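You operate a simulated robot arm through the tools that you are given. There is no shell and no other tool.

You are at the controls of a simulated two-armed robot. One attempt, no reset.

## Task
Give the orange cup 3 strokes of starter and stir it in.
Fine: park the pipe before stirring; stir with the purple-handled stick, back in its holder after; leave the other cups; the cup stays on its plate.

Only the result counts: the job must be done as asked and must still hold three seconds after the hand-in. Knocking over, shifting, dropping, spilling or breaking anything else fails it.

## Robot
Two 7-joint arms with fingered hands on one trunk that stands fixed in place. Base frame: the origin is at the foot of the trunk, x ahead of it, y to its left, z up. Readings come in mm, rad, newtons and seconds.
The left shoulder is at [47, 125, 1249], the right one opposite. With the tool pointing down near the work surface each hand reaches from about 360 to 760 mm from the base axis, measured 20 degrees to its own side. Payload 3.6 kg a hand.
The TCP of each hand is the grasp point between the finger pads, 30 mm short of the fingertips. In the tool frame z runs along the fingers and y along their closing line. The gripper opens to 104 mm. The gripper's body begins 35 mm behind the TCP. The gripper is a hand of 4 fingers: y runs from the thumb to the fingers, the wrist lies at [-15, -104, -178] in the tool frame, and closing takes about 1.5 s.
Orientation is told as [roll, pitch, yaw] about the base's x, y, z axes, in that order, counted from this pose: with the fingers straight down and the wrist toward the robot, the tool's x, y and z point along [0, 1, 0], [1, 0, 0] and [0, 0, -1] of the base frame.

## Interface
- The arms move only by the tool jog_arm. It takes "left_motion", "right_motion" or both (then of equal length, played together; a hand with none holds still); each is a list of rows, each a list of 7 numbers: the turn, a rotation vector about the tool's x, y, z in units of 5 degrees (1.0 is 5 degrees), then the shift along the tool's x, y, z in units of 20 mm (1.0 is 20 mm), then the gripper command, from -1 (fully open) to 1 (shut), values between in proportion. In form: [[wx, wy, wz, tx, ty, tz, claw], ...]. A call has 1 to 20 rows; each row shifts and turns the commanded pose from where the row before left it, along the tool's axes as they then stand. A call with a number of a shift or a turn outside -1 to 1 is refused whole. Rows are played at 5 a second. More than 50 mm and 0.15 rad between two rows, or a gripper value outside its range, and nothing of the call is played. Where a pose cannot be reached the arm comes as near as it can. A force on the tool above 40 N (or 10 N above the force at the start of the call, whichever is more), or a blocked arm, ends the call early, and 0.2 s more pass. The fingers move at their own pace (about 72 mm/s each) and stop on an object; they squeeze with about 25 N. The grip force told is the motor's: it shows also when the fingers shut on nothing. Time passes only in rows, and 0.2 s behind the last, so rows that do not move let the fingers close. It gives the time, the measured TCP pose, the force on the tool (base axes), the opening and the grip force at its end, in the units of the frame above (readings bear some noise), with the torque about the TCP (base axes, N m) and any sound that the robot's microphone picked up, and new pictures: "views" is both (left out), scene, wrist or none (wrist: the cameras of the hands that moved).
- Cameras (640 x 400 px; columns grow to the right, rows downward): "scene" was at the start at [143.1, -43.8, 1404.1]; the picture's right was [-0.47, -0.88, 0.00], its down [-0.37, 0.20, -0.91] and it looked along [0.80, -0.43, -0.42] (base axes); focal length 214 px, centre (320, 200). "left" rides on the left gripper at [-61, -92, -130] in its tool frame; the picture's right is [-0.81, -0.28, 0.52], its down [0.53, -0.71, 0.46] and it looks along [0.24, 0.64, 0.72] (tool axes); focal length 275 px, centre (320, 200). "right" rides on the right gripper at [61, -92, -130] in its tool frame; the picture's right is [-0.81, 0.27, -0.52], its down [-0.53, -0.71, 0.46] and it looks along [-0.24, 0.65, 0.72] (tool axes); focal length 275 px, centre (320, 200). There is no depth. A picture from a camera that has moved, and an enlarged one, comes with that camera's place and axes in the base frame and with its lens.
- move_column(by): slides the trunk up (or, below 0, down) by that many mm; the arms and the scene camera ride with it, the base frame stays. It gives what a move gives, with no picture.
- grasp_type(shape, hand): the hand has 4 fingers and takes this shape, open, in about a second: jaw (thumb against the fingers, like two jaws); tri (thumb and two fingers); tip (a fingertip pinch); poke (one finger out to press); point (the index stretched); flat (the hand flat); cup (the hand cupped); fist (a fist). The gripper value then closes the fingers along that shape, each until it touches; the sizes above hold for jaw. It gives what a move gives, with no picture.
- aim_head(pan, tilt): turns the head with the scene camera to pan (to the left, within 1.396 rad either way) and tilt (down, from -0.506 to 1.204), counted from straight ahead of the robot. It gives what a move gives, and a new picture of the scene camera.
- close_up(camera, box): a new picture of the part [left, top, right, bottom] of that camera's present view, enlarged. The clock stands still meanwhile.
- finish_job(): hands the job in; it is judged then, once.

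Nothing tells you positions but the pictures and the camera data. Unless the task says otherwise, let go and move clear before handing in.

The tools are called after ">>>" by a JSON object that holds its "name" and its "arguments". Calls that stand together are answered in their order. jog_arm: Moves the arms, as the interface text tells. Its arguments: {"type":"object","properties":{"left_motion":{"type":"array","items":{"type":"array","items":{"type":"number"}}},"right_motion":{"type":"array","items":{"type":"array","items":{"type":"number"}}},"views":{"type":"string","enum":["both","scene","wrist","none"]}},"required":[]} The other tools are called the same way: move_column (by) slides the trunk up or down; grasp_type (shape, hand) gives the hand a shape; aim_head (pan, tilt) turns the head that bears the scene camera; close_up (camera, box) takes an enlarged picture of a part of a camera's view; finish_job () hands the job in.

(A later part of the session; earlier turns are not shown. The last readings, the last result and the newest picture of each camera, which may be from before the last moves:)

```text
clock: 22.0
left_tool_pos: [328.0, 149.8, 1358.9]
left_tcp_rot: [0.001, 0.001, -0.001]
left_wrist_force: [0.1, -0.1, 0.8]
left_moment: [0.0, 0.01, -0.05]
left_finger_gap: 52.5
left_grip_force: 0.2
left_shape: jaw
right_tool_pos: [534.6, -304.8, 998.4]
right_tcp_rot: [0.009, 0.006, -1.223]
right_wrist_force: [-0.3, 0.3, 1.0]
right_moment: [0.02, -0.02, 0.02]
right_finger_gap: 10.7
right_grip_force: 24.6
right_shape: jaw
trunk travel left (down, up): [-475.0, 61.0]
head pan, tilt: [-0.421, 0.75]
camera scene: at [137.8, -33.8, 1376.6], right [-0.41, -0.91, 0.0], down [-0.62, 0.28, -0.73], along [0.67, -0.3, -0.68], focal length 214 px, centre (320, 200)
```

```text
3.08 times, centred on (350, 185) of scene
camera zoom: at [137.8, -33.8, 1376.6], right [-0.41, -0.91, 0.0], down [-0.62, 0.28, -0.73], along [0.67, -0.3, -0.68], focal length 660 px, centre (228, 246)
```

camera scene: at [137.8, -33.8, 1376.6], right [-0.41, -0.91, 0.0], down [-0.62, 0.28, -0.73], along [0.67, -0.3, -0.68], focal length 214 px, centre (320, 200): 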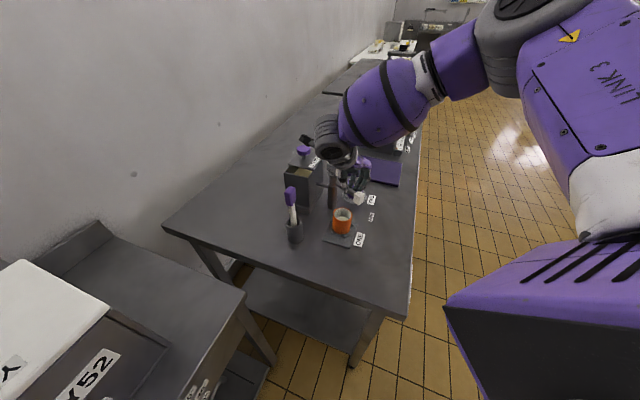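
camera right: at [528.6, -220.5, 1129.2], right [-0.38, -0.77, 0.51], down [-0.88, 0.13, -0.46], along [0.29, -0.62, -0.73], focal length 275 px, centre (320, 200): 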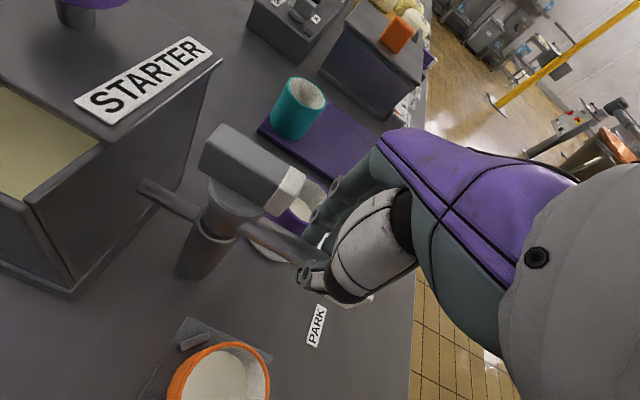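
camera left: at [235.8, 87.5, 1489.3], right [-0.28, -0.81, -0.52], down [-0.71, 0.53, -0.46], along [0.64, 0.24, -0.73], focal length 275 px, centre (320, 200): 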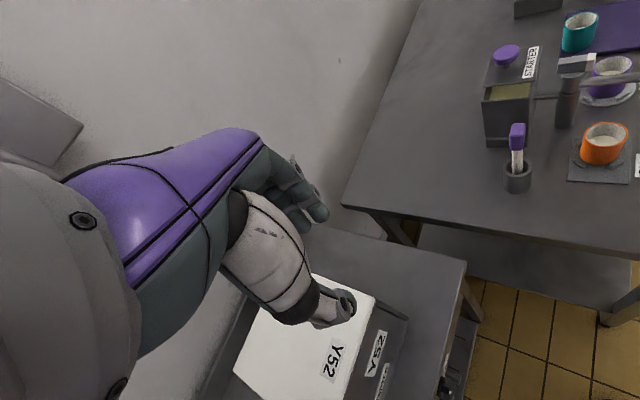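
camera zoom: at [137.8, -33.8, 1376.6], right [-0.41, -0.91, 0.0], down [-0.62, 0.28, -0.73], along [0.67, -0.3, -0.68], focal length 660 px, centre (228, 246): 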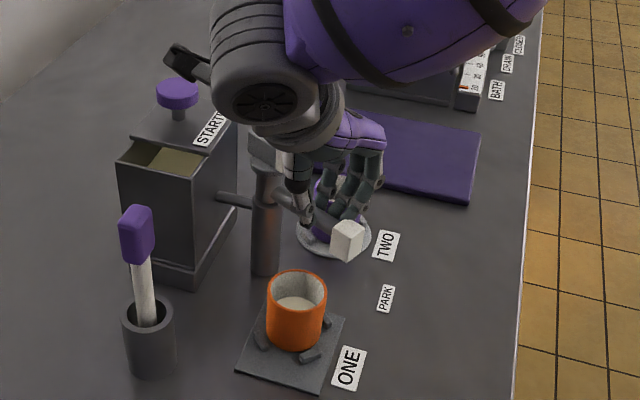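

The pipe follows freely. I'll swing the remaining 31°.

>>> {"name": "jog_arm", "arguments": {"right_motion": [[0, 0, 1, 0.006, -0.285, 0, 0.8], [0, 0, 1, 0.006, -0.285, 0, 0.8], [0, 0, 1, 0.006, -0.285, 0, 0.8], [0, 0, 1, 0.006, -0.285, 0, 0.8], [0, 0, 1, 0.006, -0.285, 0, 0.8]], "views": "both"}}

>>> {"name": "close_up", "arguments": {"camera": "scene", "box": [300, 120, 400, 250]}}

>>> {"name": "close_up", "arguments": {"camera": "left", "box": [500, 20, 640, 180]}}

>>> {"name": "close_up", "arguments": {"camera": "right", "box": [140, 170, 360, 400]}}

```text
clock: 23.2
left_tool_pos: [329.6, 149.0, 1358.6]
left_tcp_rot: [0.0, -0.001, -0.001]
left_wrist_force: [1.0, 0.1, 0.4]
left_moment: [0.03, 0.01, 0.0]
left_finger_gap: 52.5
left_grip_force: 0.0
left_shape: jaw
right_tool_pos: [530.4, -275.9, 999.2]
right_tcp_rot: [0.006, 0.01, -1.659]
right_wrist_force: [3.3, -0.6, -1.2]
right_moment: [0.02, -0.07, 0.07]
right_finger_gap: 10.6
right_grip_force: 24.9
right_shape: jaw
trunk travel left (down, up): [-475.0, 61.0]
head pan, tilt: [-0.421, 0.75]
camera scene: at [138.2, -33.8, 1376.5], right [-0.41, -0.91, 0.0], down [-0.62, 0.28, -0.73], along [0.67, -0.3, -0.68], focal length 214 px, centre (320, 200)
camera right: at [599.9, -191.2, 1130.1], right [-0.83, -0.21, 0.51], down [-0.47, 0.76, -0.45], along [-0.29, -0.61, -0.73], focal length 275 px, centre (320, 200)
```

scene: 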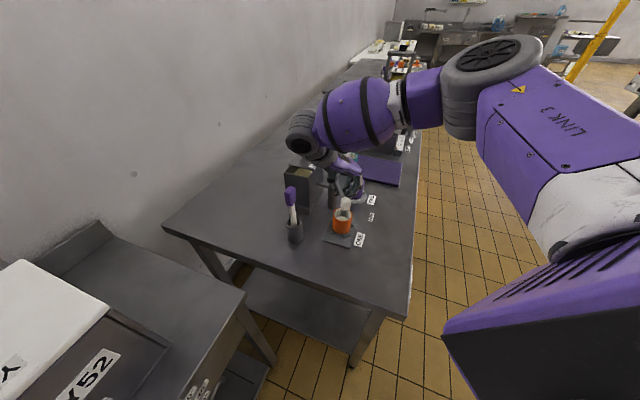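
right: 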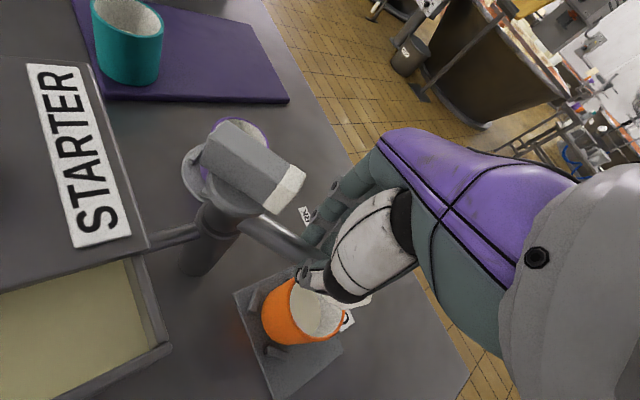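

```text
3.08 times, centred on (350, 185) of scene
camera zoom: at [138.2, -33.8, 1376.5], right [-0.41, -0.91, 0.0], down [-0.62, 0.28, -0.73], along [0.67, -0.3, -0.68], focal length 660 px, centre (228, 246)
```

zoom: 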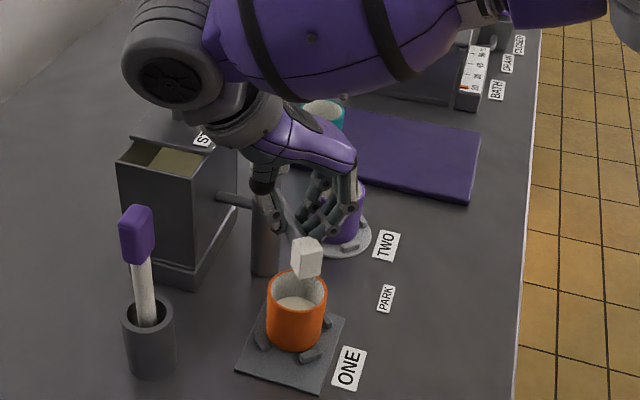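

```text
2.50 times, centred on (570, 100) of left
camera zoom: at [236.3, 86.9, 1489.2], right [-0.28, -0.81, -0.52], down [-0.71, 0.53, -0.46], along [0.64, 0.24, -0.73], focal length 688 px, centre (-305, 450)
```

zoom: 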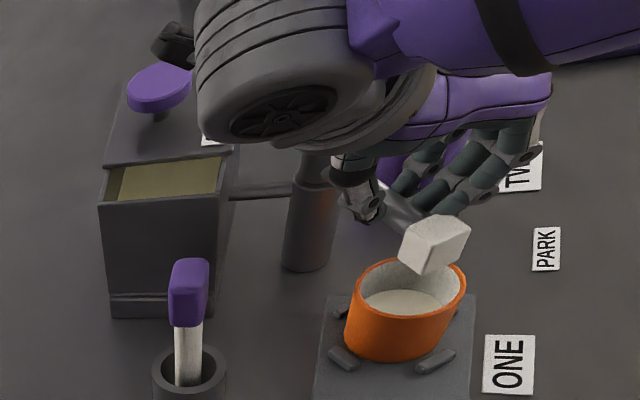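

```text
1.74 times, centred on (250, 285) of right
camera zoom: at [599.9, -191.2, 1130.1], right [-0.83, -0.21, 0.51], down [-0.47, 0.76, -0.45], along [-0.29, -0.61, -0.73], focal length 479 px, centre (442, 52)
```

zoom: 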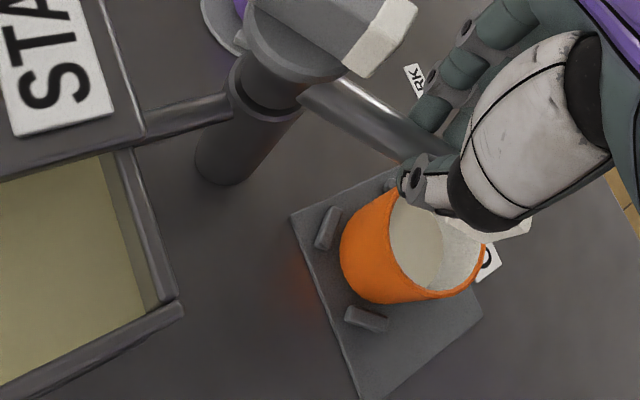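

The nozzle is over the near edge of the orange cup at about 175°. It needs roughly 7° more to be centred.

>>> {"name": "jog_arm", "arguments": {"right_motion": [[0, 0, 0.7, 0.004, -0.2, 0, 0.8], [0, 0, 0.7, 0.004, -0.2, 0, 0.8]], "views": "scene"}}

>>> {"name": "close_up", "arguments": {"camera": "scene", "box": [300, 120, 400, 250]}}

>>> {"name": "close_up", "arguments": {"camera": "left", "box": [500, 20, 640, 180]}}

```text
clock: 23.8
left_tool_pos: [329.0, 147.5, 1358.4]
left_tcp_rot: [0.001, 0.0, 0.0]
left_wrist_force: [-0.7, -0.6, 0.3]
left_moment: [-0.02, 0.0, -0.04]
left_finger_gap: 52.4
left_grip_force: 0.2
left_shape: jaw
right_tool_pos: [531.7, -271.3, 998.8]
right_tcp_rot: [0.007, 0.008, -1.78]
right_wrist_force: [2.1, -9.5, 1.7]
right_moment: [-0.29, 0.02, 0.17]
right_finger_gap: 10.2
right_grip_force: 24.9
right_shape: jaw
trunk travel left (down, up): [-475.0, 61.0]
head pan, tilt: [-0.421, 0.75]
camera scene: at [137.8, -35.5, 1376.6], right [-0.41, -0.91, 0.0], down [-0.62, 0.28, -0.73], along [0.67, -0.3, -0.68], focal length 214 px, centre (320, 200)
```

scene: 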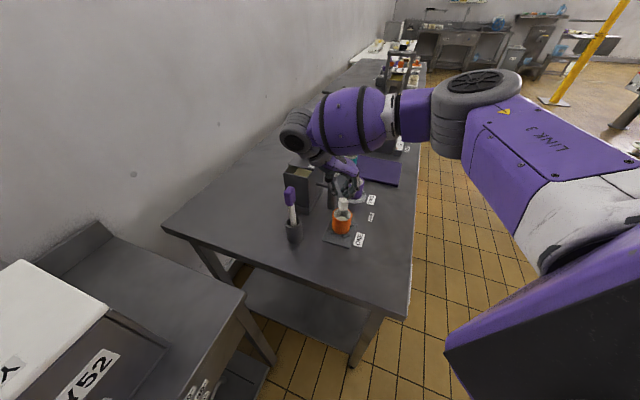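

```text
3.08 times, centred on (350, 185) of scene
camera zoom: at [137.8, -35.5, 1376.6], right [-0.41, -0.91, 0.0], down [-0.62, 0.28, -0.73], along [0.67, -0.3, -0.68], focal length 660 px, centre (228, 246)
```

zoom: 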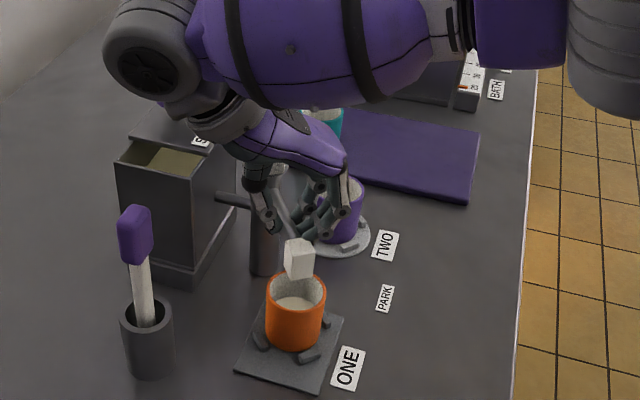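

```text
2.50 times, centred on (570, 100) of left
camera zoom: at [235.8, 85.2, 1489.5], right [-0.28, -0.81, -0.52], down [-0.71, 0.53, -0.45], along [0.64, 0.24, -0.72], focal length 688 px, centre (-305, 450)
```

zoom: 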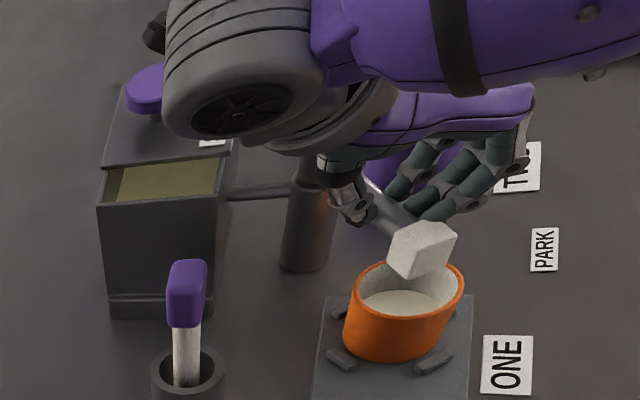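

I feel about 9 N, so the pipe has reached its stop over cup ONE at about 171°. I'll release and lift clear.

>>> {"name": "jog_arm", "arguments": {"right_motion": [[0, 0, 0, 0, 0.15, 0, 0.8], [0, 0, 0, 0, 0, 0, 0.2], [0, 0, 0, 0, 0, 0, -0.3], [0, 0, 0, 0, 0, 0, -0.3], [0, 0, 0, 0, 0, 0, -0.3], [0, 0, 0, 0, 0, -0.5, -0.3], [0, 0, 0, 0, 0, -1, -0.3], [0, 0, 0, 0, 0, -1, -0.3], [0, 0, 0, 0, 0, -1, -0.3], [0, 0, 0, 0, 0, -1, -0.3], [0, 0, 0, 0, 0, -1, -0.3], [0, 0, 0, 0, 0, -1, -0.3]], "views": "both"}}

>>> {"name": "close_up", "arguments": {"camera": "right", "box": [140, 150, 360, 390]}}

>>> {"name": "close_up", "arguments": {"camera": "scene", "box": [270, 130, 400, 260]}}

>>> {"name": "close_up", "arguments": {"camera": "left", "box": [480, 20, 640, 200]}}

```text
clock: 26.4
left_tool_pos: [328.6, 149.3, 1358.3]
left_tcp_rot: [0.0, 0.0, 0.001]
left_wrist_force: [-0.7, 0.5, -0.2]
left_moment: [0.03, -0.02, -0.01]
left_finger_gap: 52.1
left_grip_force: 0.0
left_shape: jaw
right_tool_pos: [530.5, -273.0, 1128.1]
right_tcp_rot: [0.005, 0.01, -1.779]
right_wrist_force: [0.5, 0.5, 0.2]
right_moment: [0.04, 0.04, 0.01]
right_finger_gap: 67.4
right_grip_force: 0.1
right_shape: jaw
trunk travel left (down, up): [-475.0, 61.0]
head pan, tilt: [-0.421, 0.75]
camera scene: at [137.5, -33.9, 1376.6], right [-0.41, -0.91, 0.0], down [-0.62, 0.28, -0.73], along [0.67, -0.3, -0.68], focal length 214 px, centre (320, 200)
camera right: at [608.9, -196.2, 1260.5], right [-0.85, -0.11, 0.51], down [-0.37, 0.81, -0.45], along [-0.37, -0.57, -0.73], focal length 275 px, centre (320, 200)
```

scene: 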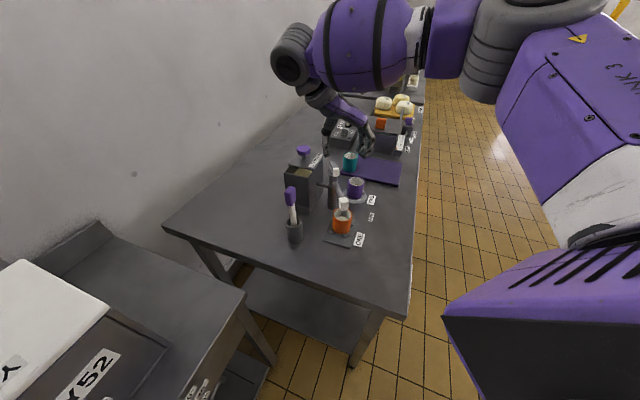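
right: 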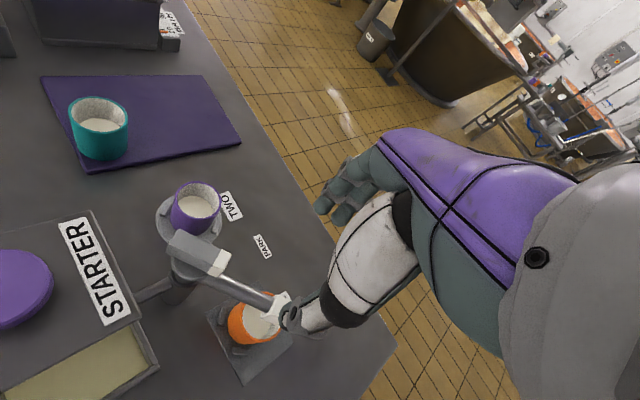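

```text
1.67 times, centred on (250, 270) of right
camera zoom: at [608.9, -196.2, 1260.5], right [-0.85, -0.11, 0.51], down [-0.37, 0.81, -0.45], along [-0.37, -0.57, -0.73], focal length 459 px, centre (437, 83)
```

zoom: 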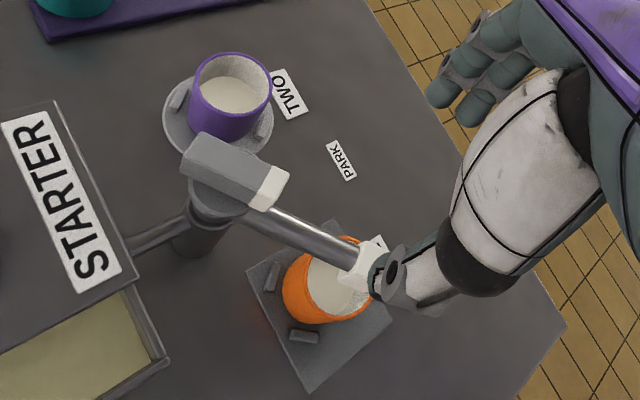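

```text
3.08 times, centred on (335, 195) of scene
camera zoom: at [137.5, -33.9, 1376.6], right [-0.41, -0.91, 0.0], down [-0.62, 0.28, -0.73], along [0.67, -0.3, -0.68], focal length 660 px, centre (274, 215)
```

zoom: 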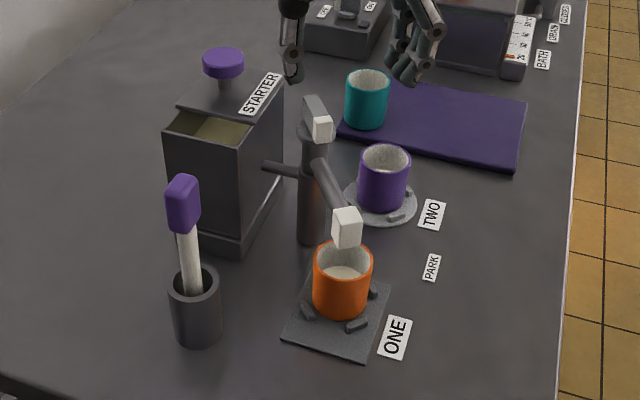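

```text
2.22 times, centred on (560, 110) of left
camera zoom: at [235.5, 86.9, 1489.4], right [-0.27, -0.81, -0.52], down [-0.71, 0.53, -0.46], along [0.64, 0.24, -0.72], focal length 612 px, centre (-213, 400)
```

zoom: 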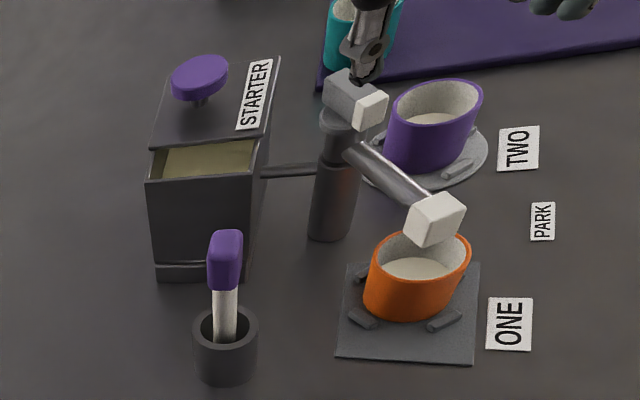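

The pipe is over the orange cup and held there. Next is pumping: I'll turn the hand back to yaw ≈0, close the jaws, and move above the purple knob at about (677,-222,1054).

>>> {"name": "jog_arm", "arguments": {"right_motion": [[0, 0, -1, 0, 0, -0.3, 0], [0, 0, -1, 0, 0, -0.3, 0.5], [0, 0, -1, 0, 0, -0.3, 1], [0, 0, -1, 0, 0, -0.3, 1], [0, 0, -1, 0, 0, -0.3, 1], [0, 0, -1, 0, 0, 0, 1], [0, 0, -1, 0, 0, 0, 1], [0, 0, -1, 0, 0, 0, 1], [0, 0, -1, 0, 0, 0, 1], [0, 0, -1, 0, 0, 0, 1], [0, 0, -1, 0, 0, 0, 1], [0, 0, -1, 0, 0, 0, 1], [0, 0, -1, 0, 0, 0, 1], [0, 0, -1, 0, 0, 0, 1], [0, 0, -1, 0, 0, 0, 1], [0, 0, -1, 0, 0, 0, 1], [0, 0, -1, 0, 0, 0, 1], [0, 0, -1, 0, 0, 0, 1], [0, 0, -1, 0, 0, 0, 1], [0, 0, -1, 0, 0, 0, 1]], "views": "none"}}

```text
clock: 30.6
left_tool_pos: [328.0, 148.4, 1358.7]
left_tcp_rot: [0.0, 0.0, -0.002]
left_wrist_force: [-0.1, -0.7, 0.5]
left_moment: [0.0, 0.0, -0.05]
left_finger_gap: 52.3
left_grip_force: 0.0
left_shape: jaw
right_tool_pos: [531.8, -274.1, 1158.0]
right_tcp_rot: [0.008, -0.007, -0.031]
right_wrist_force: [0.5, 0.1, -0.8]
right_moment: [0.0, 0.03, 0.0]
right_finger_gap: 0.1
right_grip_force: 24.9
right_shape: jaw
trunk travel left (down, up): [-475.0, 61.0]
head pan, tilt: [-0.421, 0.75]
```

>>> {"name": "jog_arm", "arguments": {"right_motion": [[0, 0, 0, 0.35, 0.9, 0.15, 1], [0, 0, 0, 0.35, 0.9, 0.15, 1], [0, 0, 0, 0.35, 0.9, 0.15, 1], [0, 0, 0, 0.35, 0.9, 0.15, 1], [0, 0, 0, 0.35, 0.9, 0.15, 1], [0, 0, 0, 0.35, 0.9, 0.15, 1], [0, 0, 0, 0.35, 0.9, 0.15, 1], [0, 0, 0, 0.35, 0.9, 0.15, 1]], "views": "both"}}

>>> {"name": "close_up", "arguments": {"camera": "scene", "box": [260, 90, 390, 220]}}

>>> {"name": "close_up", "arguments": {"camera": "left", "box": [440, 0, 600, 150]}}

>>> {"name": "close_up", "arguments": {"camera": "right", "box": [140, 150, 360, 390]}}

```text
clock: 32.4
left_tool_pos: [328.9, 149.4, 1357.1]
left_tcp_rot: [-0.001, 0.001, 0.0]
left_wrist_force: [0.4, 0.9, 0.7]
left_moment: [0.02, 0.03, 0.0]
left_finger_gap: 52.5
left_grip_force: 0.0
left_shape: jaw
right_tool_pos: [676.7, -222.3, 1136.5]
right_tcp_rot: [0.008, -0.005, -0.034]
right_wrist_force: [0.3, 0.4, -0.2]
right_moment: [-0.01, 0.0, 0.05]
right_finger_gap: 0.0
right_grip_force: 24.7
right_shape: jaw
trunk travel left (down, up): [-475.0, 61.0]
head pan, tilt: [-0.421, 0.75]
camera scene: at [138.5, -34.1, 1376.4], right [-0.41, -0.91, 0.0], down [-0.62, 0.28, -0.73], along [0.67, -0.3, -0.68], focal length 214 px, centre (320, 200)
camera right: at [587.2, -158.7, 1266.2], right [0.24, -0.82, 0.51], down [-0.73, -0.5, -0.46], along [0.64, -0.26, -0.72], focal length 275 px, centre (320, 200)
```

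scene: 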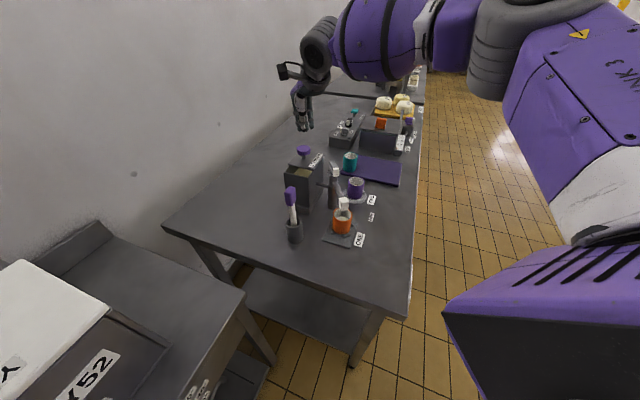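
right: 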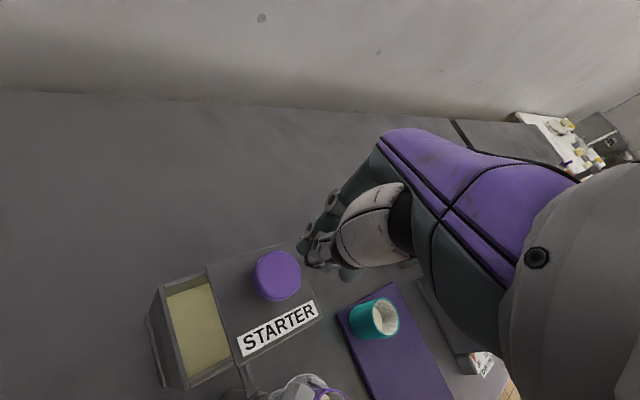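

```text
3.08 times, centred on (325, 155) of scene
camera zoom: at [138.5, -34.1, 1376.4], right [-0.41, -0.91, 0.0], down [-0.62, 0.28, -0.73], along [0.67, -0.3, -0.68], focal length 660 px, centre (305, 338)
```

zoom: 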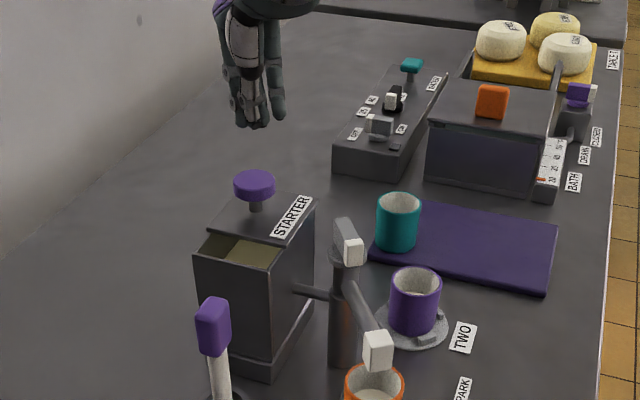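

```text
2.67 times, centred on (520, 75) of left
camera zoom: at [236.7, 86.6, 1489.1], right [-0.28, -0.81, -0.52], down [-0.71, 0.53, -0.45], along [0.64, 0.24, -0.73], focal length 734 px, centre (-213, 533)
```

zoom: 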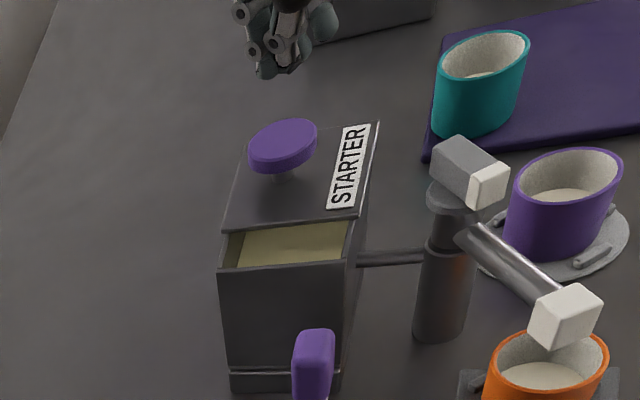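

```text
1.67 times, centred on (250, 270) of right
camera zoom: at [587.2, -158.7, 1266.2], right [0.24, -0.82, 0.51], down [-0.73, -0.5, -0.46], along [0.64, -0.26, -0.72], focal length 459 px, centre (437, 83)
```

zoom: 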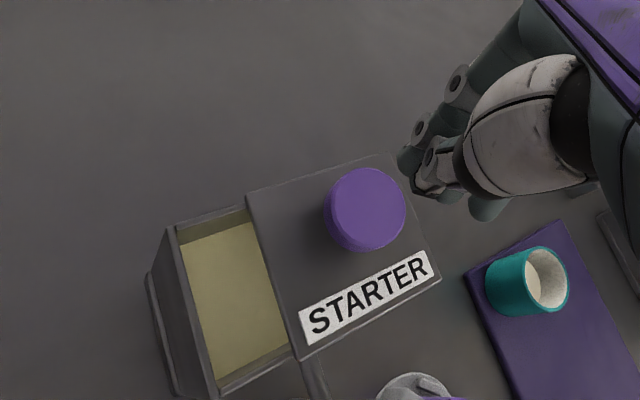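

The knob is right under the closed fingertips. I'll descend to make contact and learn its stiffness.

>>> {"name": "jog_arm", "arguments": {"right_motion": [[0, 0, 0, 0, 0.05, 0.7, 1], [0, 0, 0, 0.05, 0.05, 0.7, 1], [0, 0, 0, 0, 0, 0.6, 1], [0, 0, 0, 0, 0, 0.25, 1], [0, 0, 0, 0, 0, 0.25, 1], [0, 0, 0, 0, 0, 0.25, 1], [0, 0, 0, 0, 0, 0.25, 1]], "views": "both"}}

>>> {"name": "close_up", "arguments": {"camera": "scene", "box": [260, 90, 390, 220]}}

```text
clock: 34.0
left_tool_pos: [328.8, 148.1, 1358.1]
left_tcp_rot: [0.0, 0.0, 0.0]
left_wrist_force: [-0.2, 0.3, 0.5]
left_moment: [0.04, -0.02, 0.01]
left_finger_gap: 52.2
left_grip_force: 0.0
left_shape: jaw
right_tool_pos: [679.4, -220.2, 1076.6]
right_tcp_rot: [0.011, -0.006, -0.033]
right_wrist_force: [0.1, -0.9, 1.7]
right_moment: [-0.04, -0.01, -0.01]
right_finger_gap: 0.0
right_grip_force: 25.4
right_shape: jaw
trunk travel left (down, up): [-475.0, 61.0]
head pan, tilt: [-0.421, 0.75]
camera scene: at [137.6, -33.9, 1376.6], right [-0.41, -0.91, 0.0], down [-0.62, 0.28, -0.73], along [0.67, -0.3, -0.68], focal length 214 px, centre (320, 200)
camera right: at [588.7, -156.9, 1206.8], right [0.24, -0.82, 0.51], down [-0.73, -0.5, -0.47], along [0.64, -0.26, -0.72], focal length 275 px, centre (320, 200)
```

scene: 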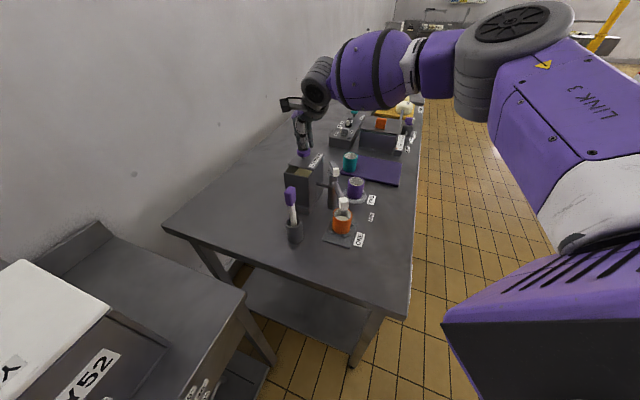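
right: 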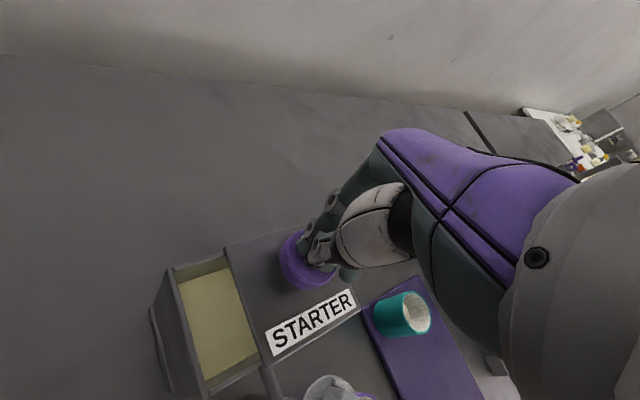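

```text
3.08 times, centred on (325, 155) of scene
camera zoom: at [137.6, -33.9, 1376.6], right [-0.41, -0.91, 0.0], down [-0.62, 0.28, -0.73], along [0.67, -0.3, -0.68], focal length 660 px, centre (305, 338)
```

zoom: 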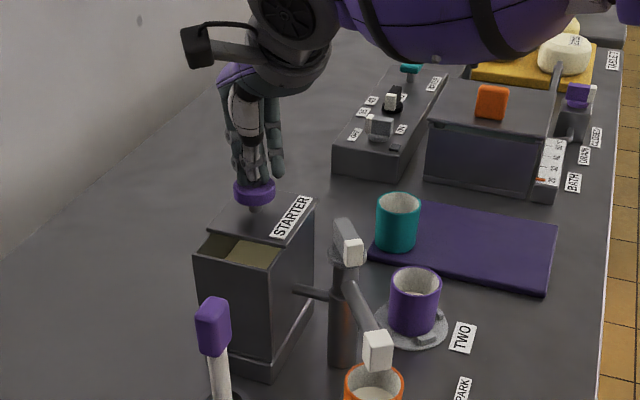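

Contact is just starting and the knob is light. I'll continue pressing in 3 mm steps.

>>> {"name": "jog_arm", "arguments": {"right_motion": [[0, 0, 0, 0, 0, 0.15, 1], [0, 0, 0, 0, 0, 0.15, 1], [0, 0, 0, 0, 0, 0.15, 1]], "views": "none"}}

>>> {"name": "close_up", "arguments": {"camera": "scene", "box": [260, 90, 390, 220]}}

```text
clock: 34.8
left_tool_pos: [328.7, 148.7, 1358.4]
left_tcp_rot: [0.001, 0.001, 0.0]
left_wrist_force: [-0.4, -1.6, -0.5]
left_moment: [0.02, 0.03, -0.03]
left_finger_gap: 52.1
left_grip_force: 0.0
left_shape: jaw
right_tool_pos: [679.5, -219.9, 1067.4]
right_tcp_rot: [0.01, -0.009, -0.034]
right_wrist_force: [1.5, -0.7, 4.0]
right_moment: [-0.08, 0.0, 0.01]
right_finger_gap: 0.0
right_grip_force: 25.4
right_shape: jaw
trunk travel left (down, up): [-475.0, 61.0]
head pan, tilt: [-0.421, 0.75]
heard: click
```

```text
3.08 times, centred on (325, 155) of scene
camera zoom: at [137.5, -34.0, 1376.6], right [-0.41, -0.91, 0.0], down [-0.62, 0.28, -0.73], along [0.67, -0.3, -0.68], focal length 660 px, centre (305, 338)
```

zoom: 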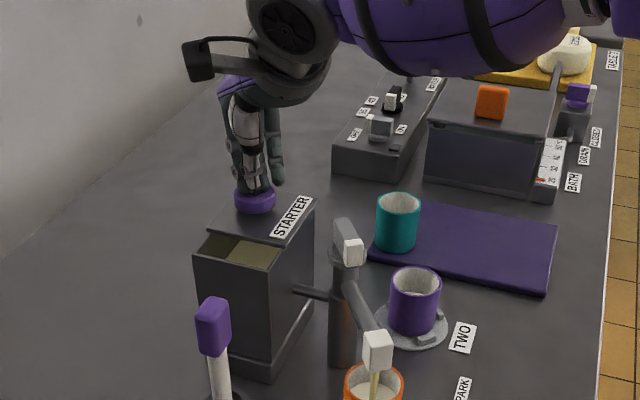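

I heard a click and a stream runs into the orange cup, so that is stroke 1. I'll raise the hand and let the knob return.

>>> {"name": "jog_arm", "arguments": {"right_motion": [[0, 0, 0, 0, 0, 0, 1], [0, 0, 0, 0, 0, 0, 1], [0, 0, 0, 0, 0, -0.3, 1], [0, 0, 0, 0, 0, -0.3, 1], [0, 0, 0, 0, 0, -0.4, 1], [0, 0, 0, 0, 0, -0.4, 1], [0, 0, 0, 0, 0, 0, 1], [0, 0, 0, 0, 0, 0, 1], [0, 0, 0, 0, 0, 0, 1], [0, 0, 0, 0, 0, 0, 1]], "views": "none"}}

>>> {"name": "close_up", "arguments": {"camera": "scene", "box": [260, 110, 390, 240]}}

```text
clock: 37.0
left_tool_pos: [330.0, 149.2, 1357.9]
left_tcp_rot: [0.002, 0.0, 0.0]
left_wrist_force: [-0.5, 0.2, 0.4]
left_moment: [0.0, 0.03, -0.04]
left_finger_gap: 52.4
left_grip_force: 0.0
left_shape: jaw
right_tool_pos: [679.2, -219.7, 1095.5]
right_tcp_rot: [0.011, -0.007, -0.034]
right_wrist_force: [0.8, 0.7, -0.7]
right_moment: [0.02, 0.01, 0.0]
right_finger_gap: 0.0
right_grip_force: 25.1
right_shape: jaw
trunk travel left (down, up): [-475.0, 61.0]
head pan, tilt: [-0.421, 0.75]
```

```text
3.08 times, centred on (325, 175) of scene
camera zoom: at [137.7, -33.9, 1376.6], right [-0.41, -0.91, 0.0], down [-0.62, 0.28, -0.73], along [0.67, -0.3, -0.68], focal length 660 px, centre (305, 277)
```

zoom: 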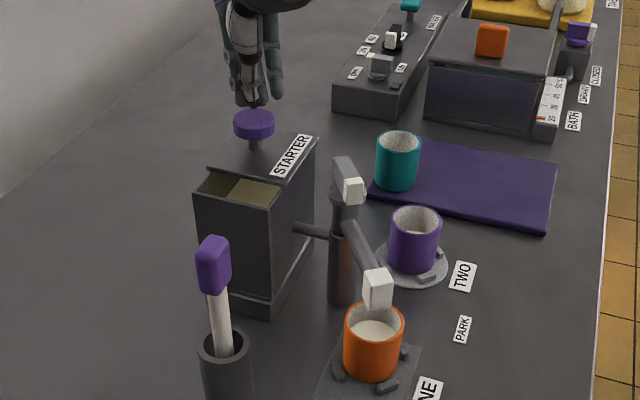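

The knob has returned fully and the flow has stopped. Stroke 2 is next, to the same depth.

>>> {"name": "jog_arm", "arguments": {"right_motion": [[0, 0, 0, 0, 0, 0.4, 1], [0, 0, 0, 0, 0, 0.4, 1], [0, 0, 0, 0, 0, 0.2, 1], [0, 0, 0, 0, 0, 0.15, 1], [0, 0, 0, 0, 0, 0.15, 1], [0, 0, 0, 0, 0, 0.12, 1], [0, 0, 0, 0, 0, 0, 1], [0, 0, 0, 0, 0, 0, 1]], "views": "none"}}

>>> {"name": "close_up", "arguments": {"camera": "scene", "box": [260, 110, 390, 240]}}

```text
clock: 38.8
left_tool_pos: [328.4, 149.8, 1358.0]
left_tcp_rot: [-0.001, -0.001, 0.001]
left_wrist_force: [-0.4, -0.3, -0.7]
left_moment: [0.01, -0.03, 0.01]
left_finger_gap: 52.5
left_grip_force: 0.1
left_shape: jaw
right_tool_pos: [677.9, -220.3, 1068.7]
right_tcp_rot: [0.008, -0.007, -0.033]
right_wrist_force: [0.5, 1.2, 3.9]
right_moment: [0.01, 0.0, -0.01]
right_finger_gap: 0.0
right_grip_force: 25.8
right_shape: jaw
trunk travel left (down, up): [-475.0, 61.0]
head pan, tilt: [-0.421, 0.75]
heard: click
```

```text
3.08 times, centred on (325, 175) of scene
camera zoom: at [137.4, -33.7, 1376.6], right [-0.41, -0.91, 0.0], down [-0.62, 0.28, -0.73], along [0.67, -0.3, -0.68], focal length 660 px, centre (305, 277)
```

zoom: 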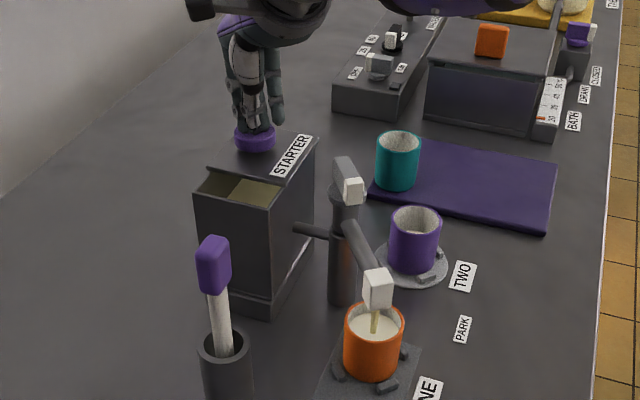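

Stroke 2 clicked and dispensed. I'll raise, wait, then make stroke 3 in a separate call.

>>> {"name": "jog_arm", "arguments": {"right_motion": [[0, 0, 0, 0, 0, 0, 1], [0, 0, 0, 0, 0, -0.3, 1], [0, 0, 0, 0, 0, -0.3, 1], [0, 0, 0, 0, 0, -0.4, 1], [0, 0, 0, 0, 0, -0.4, 1], [0, 0, 0, 0, 0, 0, 1], [0, 0, 0, 0, 0, 0, 1], [0, 0, 0, 0, 0, 0, 1], [0, 0, 0, 0, 0, 0, 1], [0, 0, 0, 0, 0, 0, 1]], "views": "none"}}

>>> {"name": "close_up", "arguments": {"camera": "scene", "box": [260, 110, 390, 240]}}

```text
clock: 41.0
left_tool_pos: [329.1, 149.1, 1358.7]
left_tcp_rot: [0.001, 0.0, 0.0]
left_wrist_force: [-0.2, 0.1, -0.3]
left_moment: [0.03, 0.02, 0.01]
left_finger_gap: 52.4
left_grip_force: 0.1
left_shape: jaw
right_tool_pos: [678.9, -220.7, 1095.1]
right_tcp_rot: [0.011, -0.009, -0.033]
right_wrist_force: [-0.9, 0.3, 0.3]
right_moment: [0.01, 0.0, -0.03]
right_finger_gap: 0.0
right_grip_force: 24.9
right_shape: jaw
trunk travel left (down, up): [-475.0, 61.0]
head pan, tilt: [-0.421, 0.75]
```

```text
3.08 times, centred on (325, 175) of scene
camera zoom: at [137.7, -33.9, 1376.6], right [-0.41, -0.91, 0.0], down [-0.62, 0.28, -0.73], along [0.67, -0.3, -0.68], focal length 660 px, centre (305, 277)
```

zoom: 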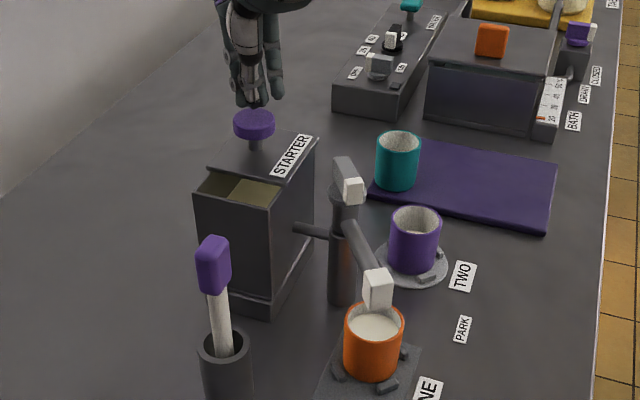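

The knob is up again and the level has risen. Stroke 3 follows.

>>> {"name": "jog_arm", "arguments": {"right_motion": [[0, 0, 0, 0, 0, 0.4, 1], [0, 0, 0, 0, 0, 0.4, 1], [0, 0, 0, 0, 0, 0.2, 1], [0, 0, 0, 0, 0, 0.15, 1], [0, 0, 0, 0, 0, 0.15, 1], [0, 0, 0, 0, 0, 0.12, 1], [0, 0, 0, 0, 0, 0, 1], [0, 0, 0, 0, 0, 0, 1]], "views": "none"}}

>>> {"name": "close_up", "arguments": {"camera": "scene", "box": [260, 110, 390, 240]}}

```text
clock: 42.8
left_tool_pos: [329.1, 149.5, 1357.7]
left_tcp_rot: [0.001, 0.002, 0.0]
left_wrist_force: [0.7, 0.8, 0.4]
left_moment: [0.0, -0.03, 0.02]
left_finger_gap: 52.4
left_grip_force: 0.2
left_shape: jaw
right_tool_pos: [678.8, -219.8, 1066.0]
right_tcp_rot: [0.011, -0.006, -0.034]
right_wrist_force: [1.5, 0.9, 3.9]
right_moment: [0.0, -0.01, 0.0]
right_finger_gap: 0.1
right_grip_force: 24.0
right_shape: jaw
trunk travel left (down, up): [-475.0, 61.0]
head pan, tilt: [-0.421, 0.75]
heard: click
```

```text
3.08 times, centred on (325, 175) of scene
camera zoom: at [137.5, -33.7, 1376.6], right [-0.41, -0.91, 0.0], down [-0.62, 0.28, -0.73], along [0.67, -0.3, -0.68], focal length 660 px, centre (305, 277)
```

zoom: 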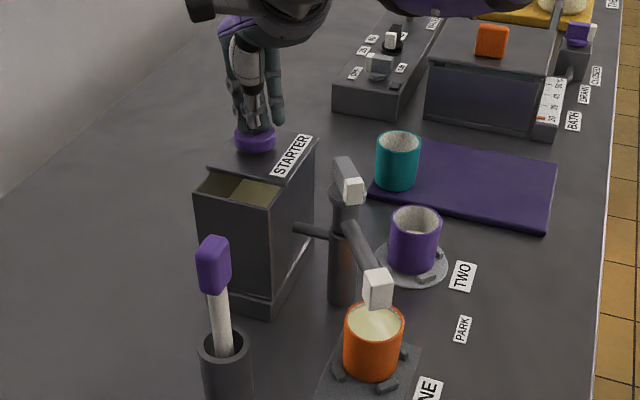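

All three strokes are done, each with a click. I'll lift off, return above the pipe arm, open the jaws, and turn back to yaw -102° to take the pipe back to PARK.

>>> {"name": "jog_arm", "arguments": {"right_motion": [[0, 0, 0, 0, 0, -0.3, 1], [0, 0, 0, 0, 0, -0.4, 1], [0, 0, 0, 0, 0, -1, 1], [0, 0, 0, 0, 0, -1, 1], [0, 0, 0, 0, 0, -1, 1], [0, 0, 0, 0, 0, -1, 1], [0, 0, 0, -0.365, -0.915, 0, 1], [0, 0, 0, -0.365, -0.915, 0, 1], [0, 0, 0, -0.365, -0.915, 0, 1], [0, 0, 0, -0.365, -0.915, 0, 1], [0, 0, 0, -0.365, -0.915, 0, 1], [0, 0, 0, -0.365, -0.915, 0, 1], [0, 0, 0, -0.365, -0.915, 0, 1], [0, 0, 0, -0.365, -0.915, 0, 1]], "views": "scene"}}

>>> {"name": "close_up", "arguments": {"camera": "scene", "box": [260, 110, 390, 260]}}

>>> {"name": "close_up", "arguments": {"camera": "right", "box": [100, 150, 360, 390]}}

```text
clock: 45.8
left_tool_pos: [327.3, 149.0, 1359.2]
left_tcp_rot: [-0.001, 0.0, 0.0]
left_wrist_force: [-0.4, -0.9, 0.1]
left_moment: [0.03, 0.01, -0.01]
left_finger_gap: 52.2
left_grip_force: 0.1
left_shape: jaw
right_tool_pos: [530.1, -275.6, 1160.4]
right_tcp_rot: [0.011, -0.008, -0.035]
right_wrist_force: [0.0, 0.7, 0.5]
right_moment: [-0.02, -0.02, 0.0]
right_finger_gap: 0.1
right_grip_force: 25.0
right_shape: jaw
trunk travel left (down, up): [-475.0, 61.0]
head pan, tilt: [-0.421, 0.75]
camera scene: at [137.1, -34.2, 1376.7], right [-0.41, -0.91, 0.0], down [-0.62, 0.28, -0.73], along [0.67, -0.3, -0.68], focal length 214 px, centre (320, 200)
```

scene: 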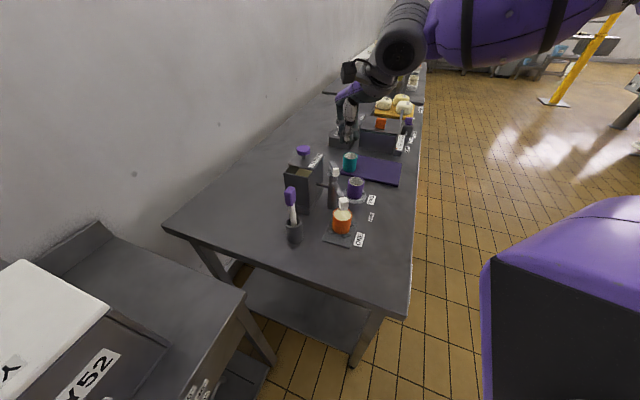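

```text
2.67 times, centred on (325, 185) of scene
camera zoom: at [137.1, -34.2, 1376.7], right [-0.41, -0.91, 0.0], down [-0.62, 0.28, -0.73], along [0.67, -0.3, -0.68], focal length 572 px, centre (307, 240)
```

zoom: 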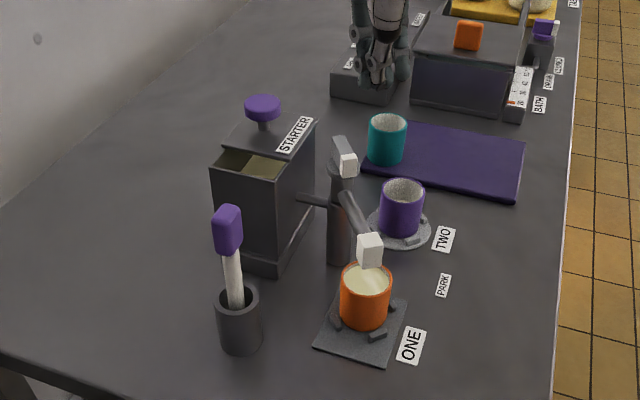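

```text
1.67 times, centred on (230, 270) of right
camera zoom: at [439.7, -211.9, 1290.1], right [0.24, -0.82, 0.51], down [-0.73, -0.5, -0.47], along [0.64, -0.26, -0.72], focal length 459 px, centre (470, 83)
```

zoom: 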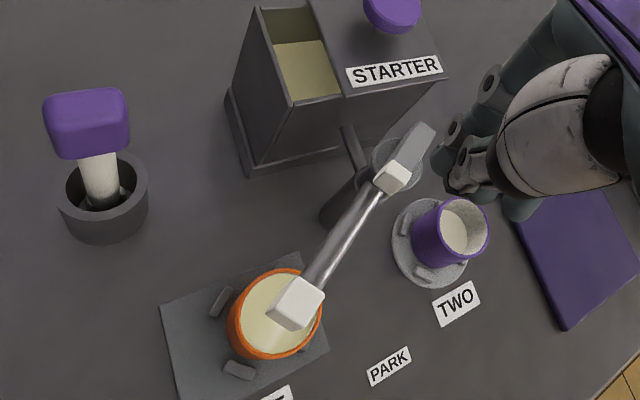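

>>> {"name": "jog_arm", "arguments": {"right_motion": [[0, 0, 1, 0, 0, 0, 0.3], [0, 0, 1, 0, 0, 0, -0.3], [0, 0, 1, 0, 0, 0, -0.3], [0, 0, 1, 0, 0, 0, -0.3], [0, 0, 1, 0, 0, 0, -0.3], [0, 0, 1, 0, 0, 0, -0.3], [0, 0, 1, 0, 0, 0, -0.3], [0, 0, 1, 0, 0, 0, -0.3], [0, 0, 1, 0, 0, 0, -0.3], [0, 0, 1, 0, 0, 0, -0.3], [0, 0, 1, 0, 0, 0, -0.3], [0, 0, 1, 0, 0, 0, -0.3], [0, 0, 1, 0, 0, 0, -0.3], [0, 0, 1, 0, 0, 0, -0.3], [0, 0, 1, 0, 0, 0, -0.3], [0, 0, 1, 0, 0, 0, -0.3], [0, 0, 1, 0, 0, 0, -0.3], [0, 0, 1, 0, 0, 0, -0.3], [0, 0, 1, 0, 0, 0, -0.3], [0, 0, 0.9, 0, 0, 0, -0.3]], "views": "none"}}

```text
clock: 50.0
left_tool_pos: [327.8, 148.7, 1359.1]
left_tcp_rot: [0.001, 0.0, 0.0]
left_wrist_force: [0.3, -0.3, 0.8]
left_moment: [-0.03, -0.01, 0.02]
left_finger_gap: 52.4
left_grip_force: 0.1
left_shape: jaw
right_tool_pos: [530.7, -275.5, 1158.9]
right_tcp_rot: [0.004, 0.01, -1.771]
right_wrist_force: [0.1, -0.1, 0.4]
right_moment: [0.0, 0.0, -0.01]
right_finger_gap: 67.1
right_grip_force: 0.1
right_shape: jaw
trunk travel left (down, up): [-475.0, 61.0]
head pan, tilt: [-0.421, 0.75]
```

>>> {"name": "jog_arm", "arguments": {"right_motion": [[0, 0, 0, 0, -0.18, 1, -0.3], [0, 0, 0, 0, 0, 1, -0.3], [0, 0, 0, 0, 0, 1, -0.3], [0, 0, 0, 0, 0, 1, -0.3], [0, 0, 0, 0, 0, 1, -0.3], [0, 0, 0, 0, 0, 1, -0.3]], "views": "scene"}}

>>> {"name": "close_up", "arguments": {"camera": "scene", "box": [290, 110, 400, 250]}}

>>> {"name": "close_up", "arguments": {"camera": "right", "box": [140, 170, 360, 390]}}

```text
clock: 51.4
left_tool_pos: [328.3, 148.4, 1360.1]
left_tcp_rot: [-0.001, 0.001, 0.0]
left_wrist_force: [-0.1, -0.2, -0.1]
left_moment: [0.0, -0.01, 0.01]
left_finger_gap: 52.5
left_grip_force: 0.0
left_shape: jaw
right_tool_pos: [532.2, -271.4, 1038.6]
right_tcp_rot: [0.005, 0.012, -1.769]
right_wrist_force: [-0.6, 0.2, -0.3]
right_moment: [0.0, 0.0, 0.07]
right_finger_gap: 67.0
right_grip_force: 0.0
right_shape: jaw
trunk travel left (down, up): [-475.0, 61.0]
head pan, tilt: [-0.421, 0.75]
camera scene: at [138.0, -34.1, 1376.5], right [-0.41, -0.91, 0.0], down [-0.62, 0.28, -0.73], along [0.67, -0.3, -0.68], focal length 214 px, centre (320, 200)
```

scene: 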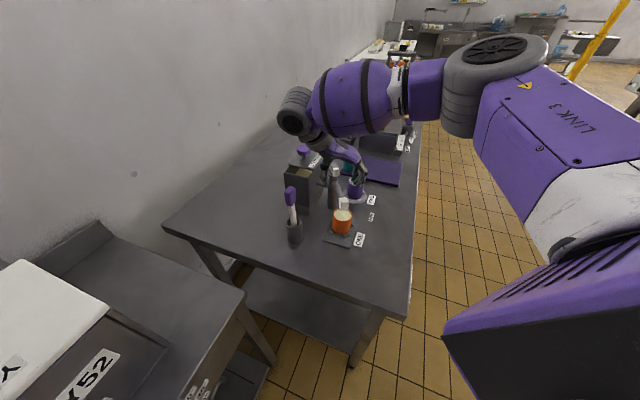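

```text
2.86 times, centred on (345, 180) of scene
camera zoom: at [138.0, -34.1, 1376.5], right [-0.41, -0.91, 0.0], down [-0.62, 0.28, -0.73], along [0.67, -0.3, -0.68], focal length 613 px, centre (249, 257)
```

zoom: 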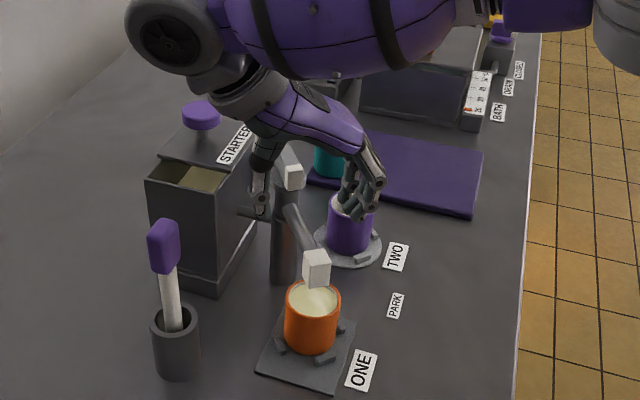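

```text
1.82 times, centred on (250, 280) of right
camera zoom: at [609.2, -192.6, 1169.4], right [-0.85, -0.11, 0.51], down [-0.38, 0.81, -0.45], along [-0.36, -0.58, -0.73], focal length 500 px, centre (447, 54)
```

zoom: 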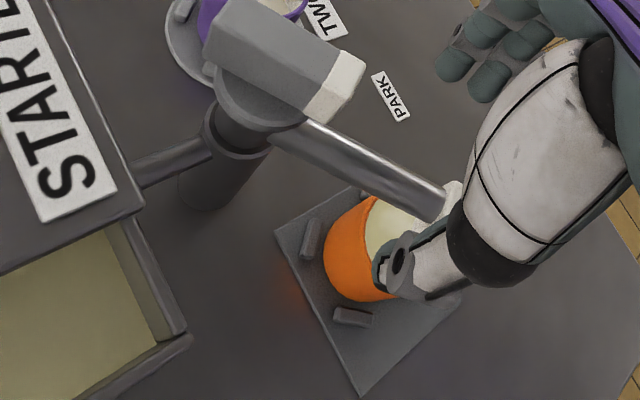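

The jaws straddle the bar. I'll lower to 998 and grip.

>>> {"name": "jog_arm", "arguments": {"right_motion": [[0, 0, 0, 0, 0, 0.7, -0.3], [0, 0, 0, 0, 0, 0.7, -0.3], [0, 0, 0, 0, 0, 0.6, -0.3], [0, 0, 0, 0, 0, 0, 0.3], [0, 0, 0, 0, 0, 0, 0.6], [0, 0, 0, 0, 0, 0, 0.8], [0, 0, 0, 0, 0, 0, 0.8], [0, 0, 0, 0, 0, 0, 0.8], [0, 0, 0, 0, 0, 0, 0.8]], "views": "none"}}

>>> {"name": "close_up", "arguments": {"camera": "scene", "box": [290, 110, 400, 250]}}

```text
clock: 53.4
left_tool_pos: [329.1, 148.6, 1359.8]
left_tcp_rot: [0.001, 0.0, -0.001]
left_wrist_force: [-0.2, 0.4, 0.1]
left_moment: [0.0, -0.02, 0.04]
left_finger_gap: 52.3
left_grip_force: 0.0
left_shape: jaw
right_tool_pos: [531.5, -270.7, 999.1]
right_tcp_rot: [0.006, 0.009, -1.77]
right_wrist_force: [-0.7, -5.4, 3.0]
right_moment: [-0.22, 0.07, 0.03]
right_finger_gap: 11.2
right_grip_force: 0.0
right_shape: jaw
trunk travel left (down, up): [-475.0, 61.0]
head pan, tilt: [-0.421, 0.75]
```

```text
2.86 times, centred on (345, 180) of scene
camera zoom: at [137.3, -34.7, 1376.6], right [-0.41, -0.91, 0.0], down [-0.62, 0.28, -0.73], along [0.67, -0.3, -0.68], focal length 613 px, centre (249, 257)
```

zoom: 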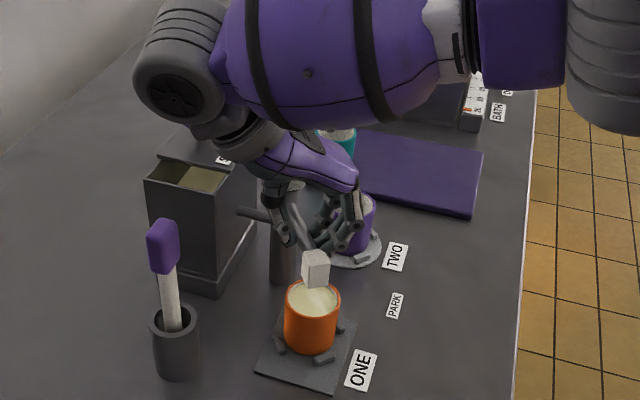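

The bar is gripped. I'll swing back counter-clockwise toward PARK.

>>> {"name": "jog_arm", "arguments": {"right_motion": [[0, 0, -1, 0.006, 0.285, 0, 0.8], [0, 0, -1, 0.006, 0.285, 0, 0.8], [0, 0, -1, 0.006, 0.285, 0, 0.8], [0, 0, -1, 0.006, 0.285, 0, 0.8], [0, 0, -1, 0.006, 0.285, 0, 0.8]], "views": "none"}}

>>> {"name": "close_up", "arguments": {"camera": "scene", "box": [290, 110, 400, 250]}}

```text
clock: 54.6
left_tool_pos: [328.6, 149.7, 1359.6]
left_tcp_rot: [0.001, 0.002, -0.001]
left_wrist_force: [0.5, -0.2, -0.3]
left_moment: [0.01, 0.04, -0.01]
left_finger_gap: 52.5
left_grip_force: 0.1
left_shape: jaw
right_tool_pos: [531.4, -297.8, 998.5]
right_tcp_rot: [0.009, 0.007, -1.332]
right_wrist_force: [2.2, 0.3, 1.6]
right_moment: [0.01, -0.03, 0.05]
right_finger_gap: 10.6
right_grip_force: 0.1
right_shape: jaw
trunk travel left (down, up): [-475.0, 61.0]
head pan, tilt: [-0.421, 0.75]
```

```text
2.86 times, centred on (345, 180) of scene
camera zoom: at [137.7, -33.8, 1376.6], right [-0.41, -0.91, 0.0], down [-0.62, 0.28, -0.73], along [0.67, -0.3, -0.68], focal length 613 px, centre (249, 257)
```

zoom: 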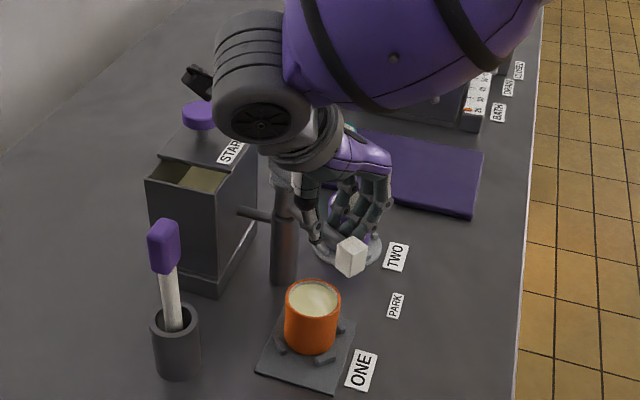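

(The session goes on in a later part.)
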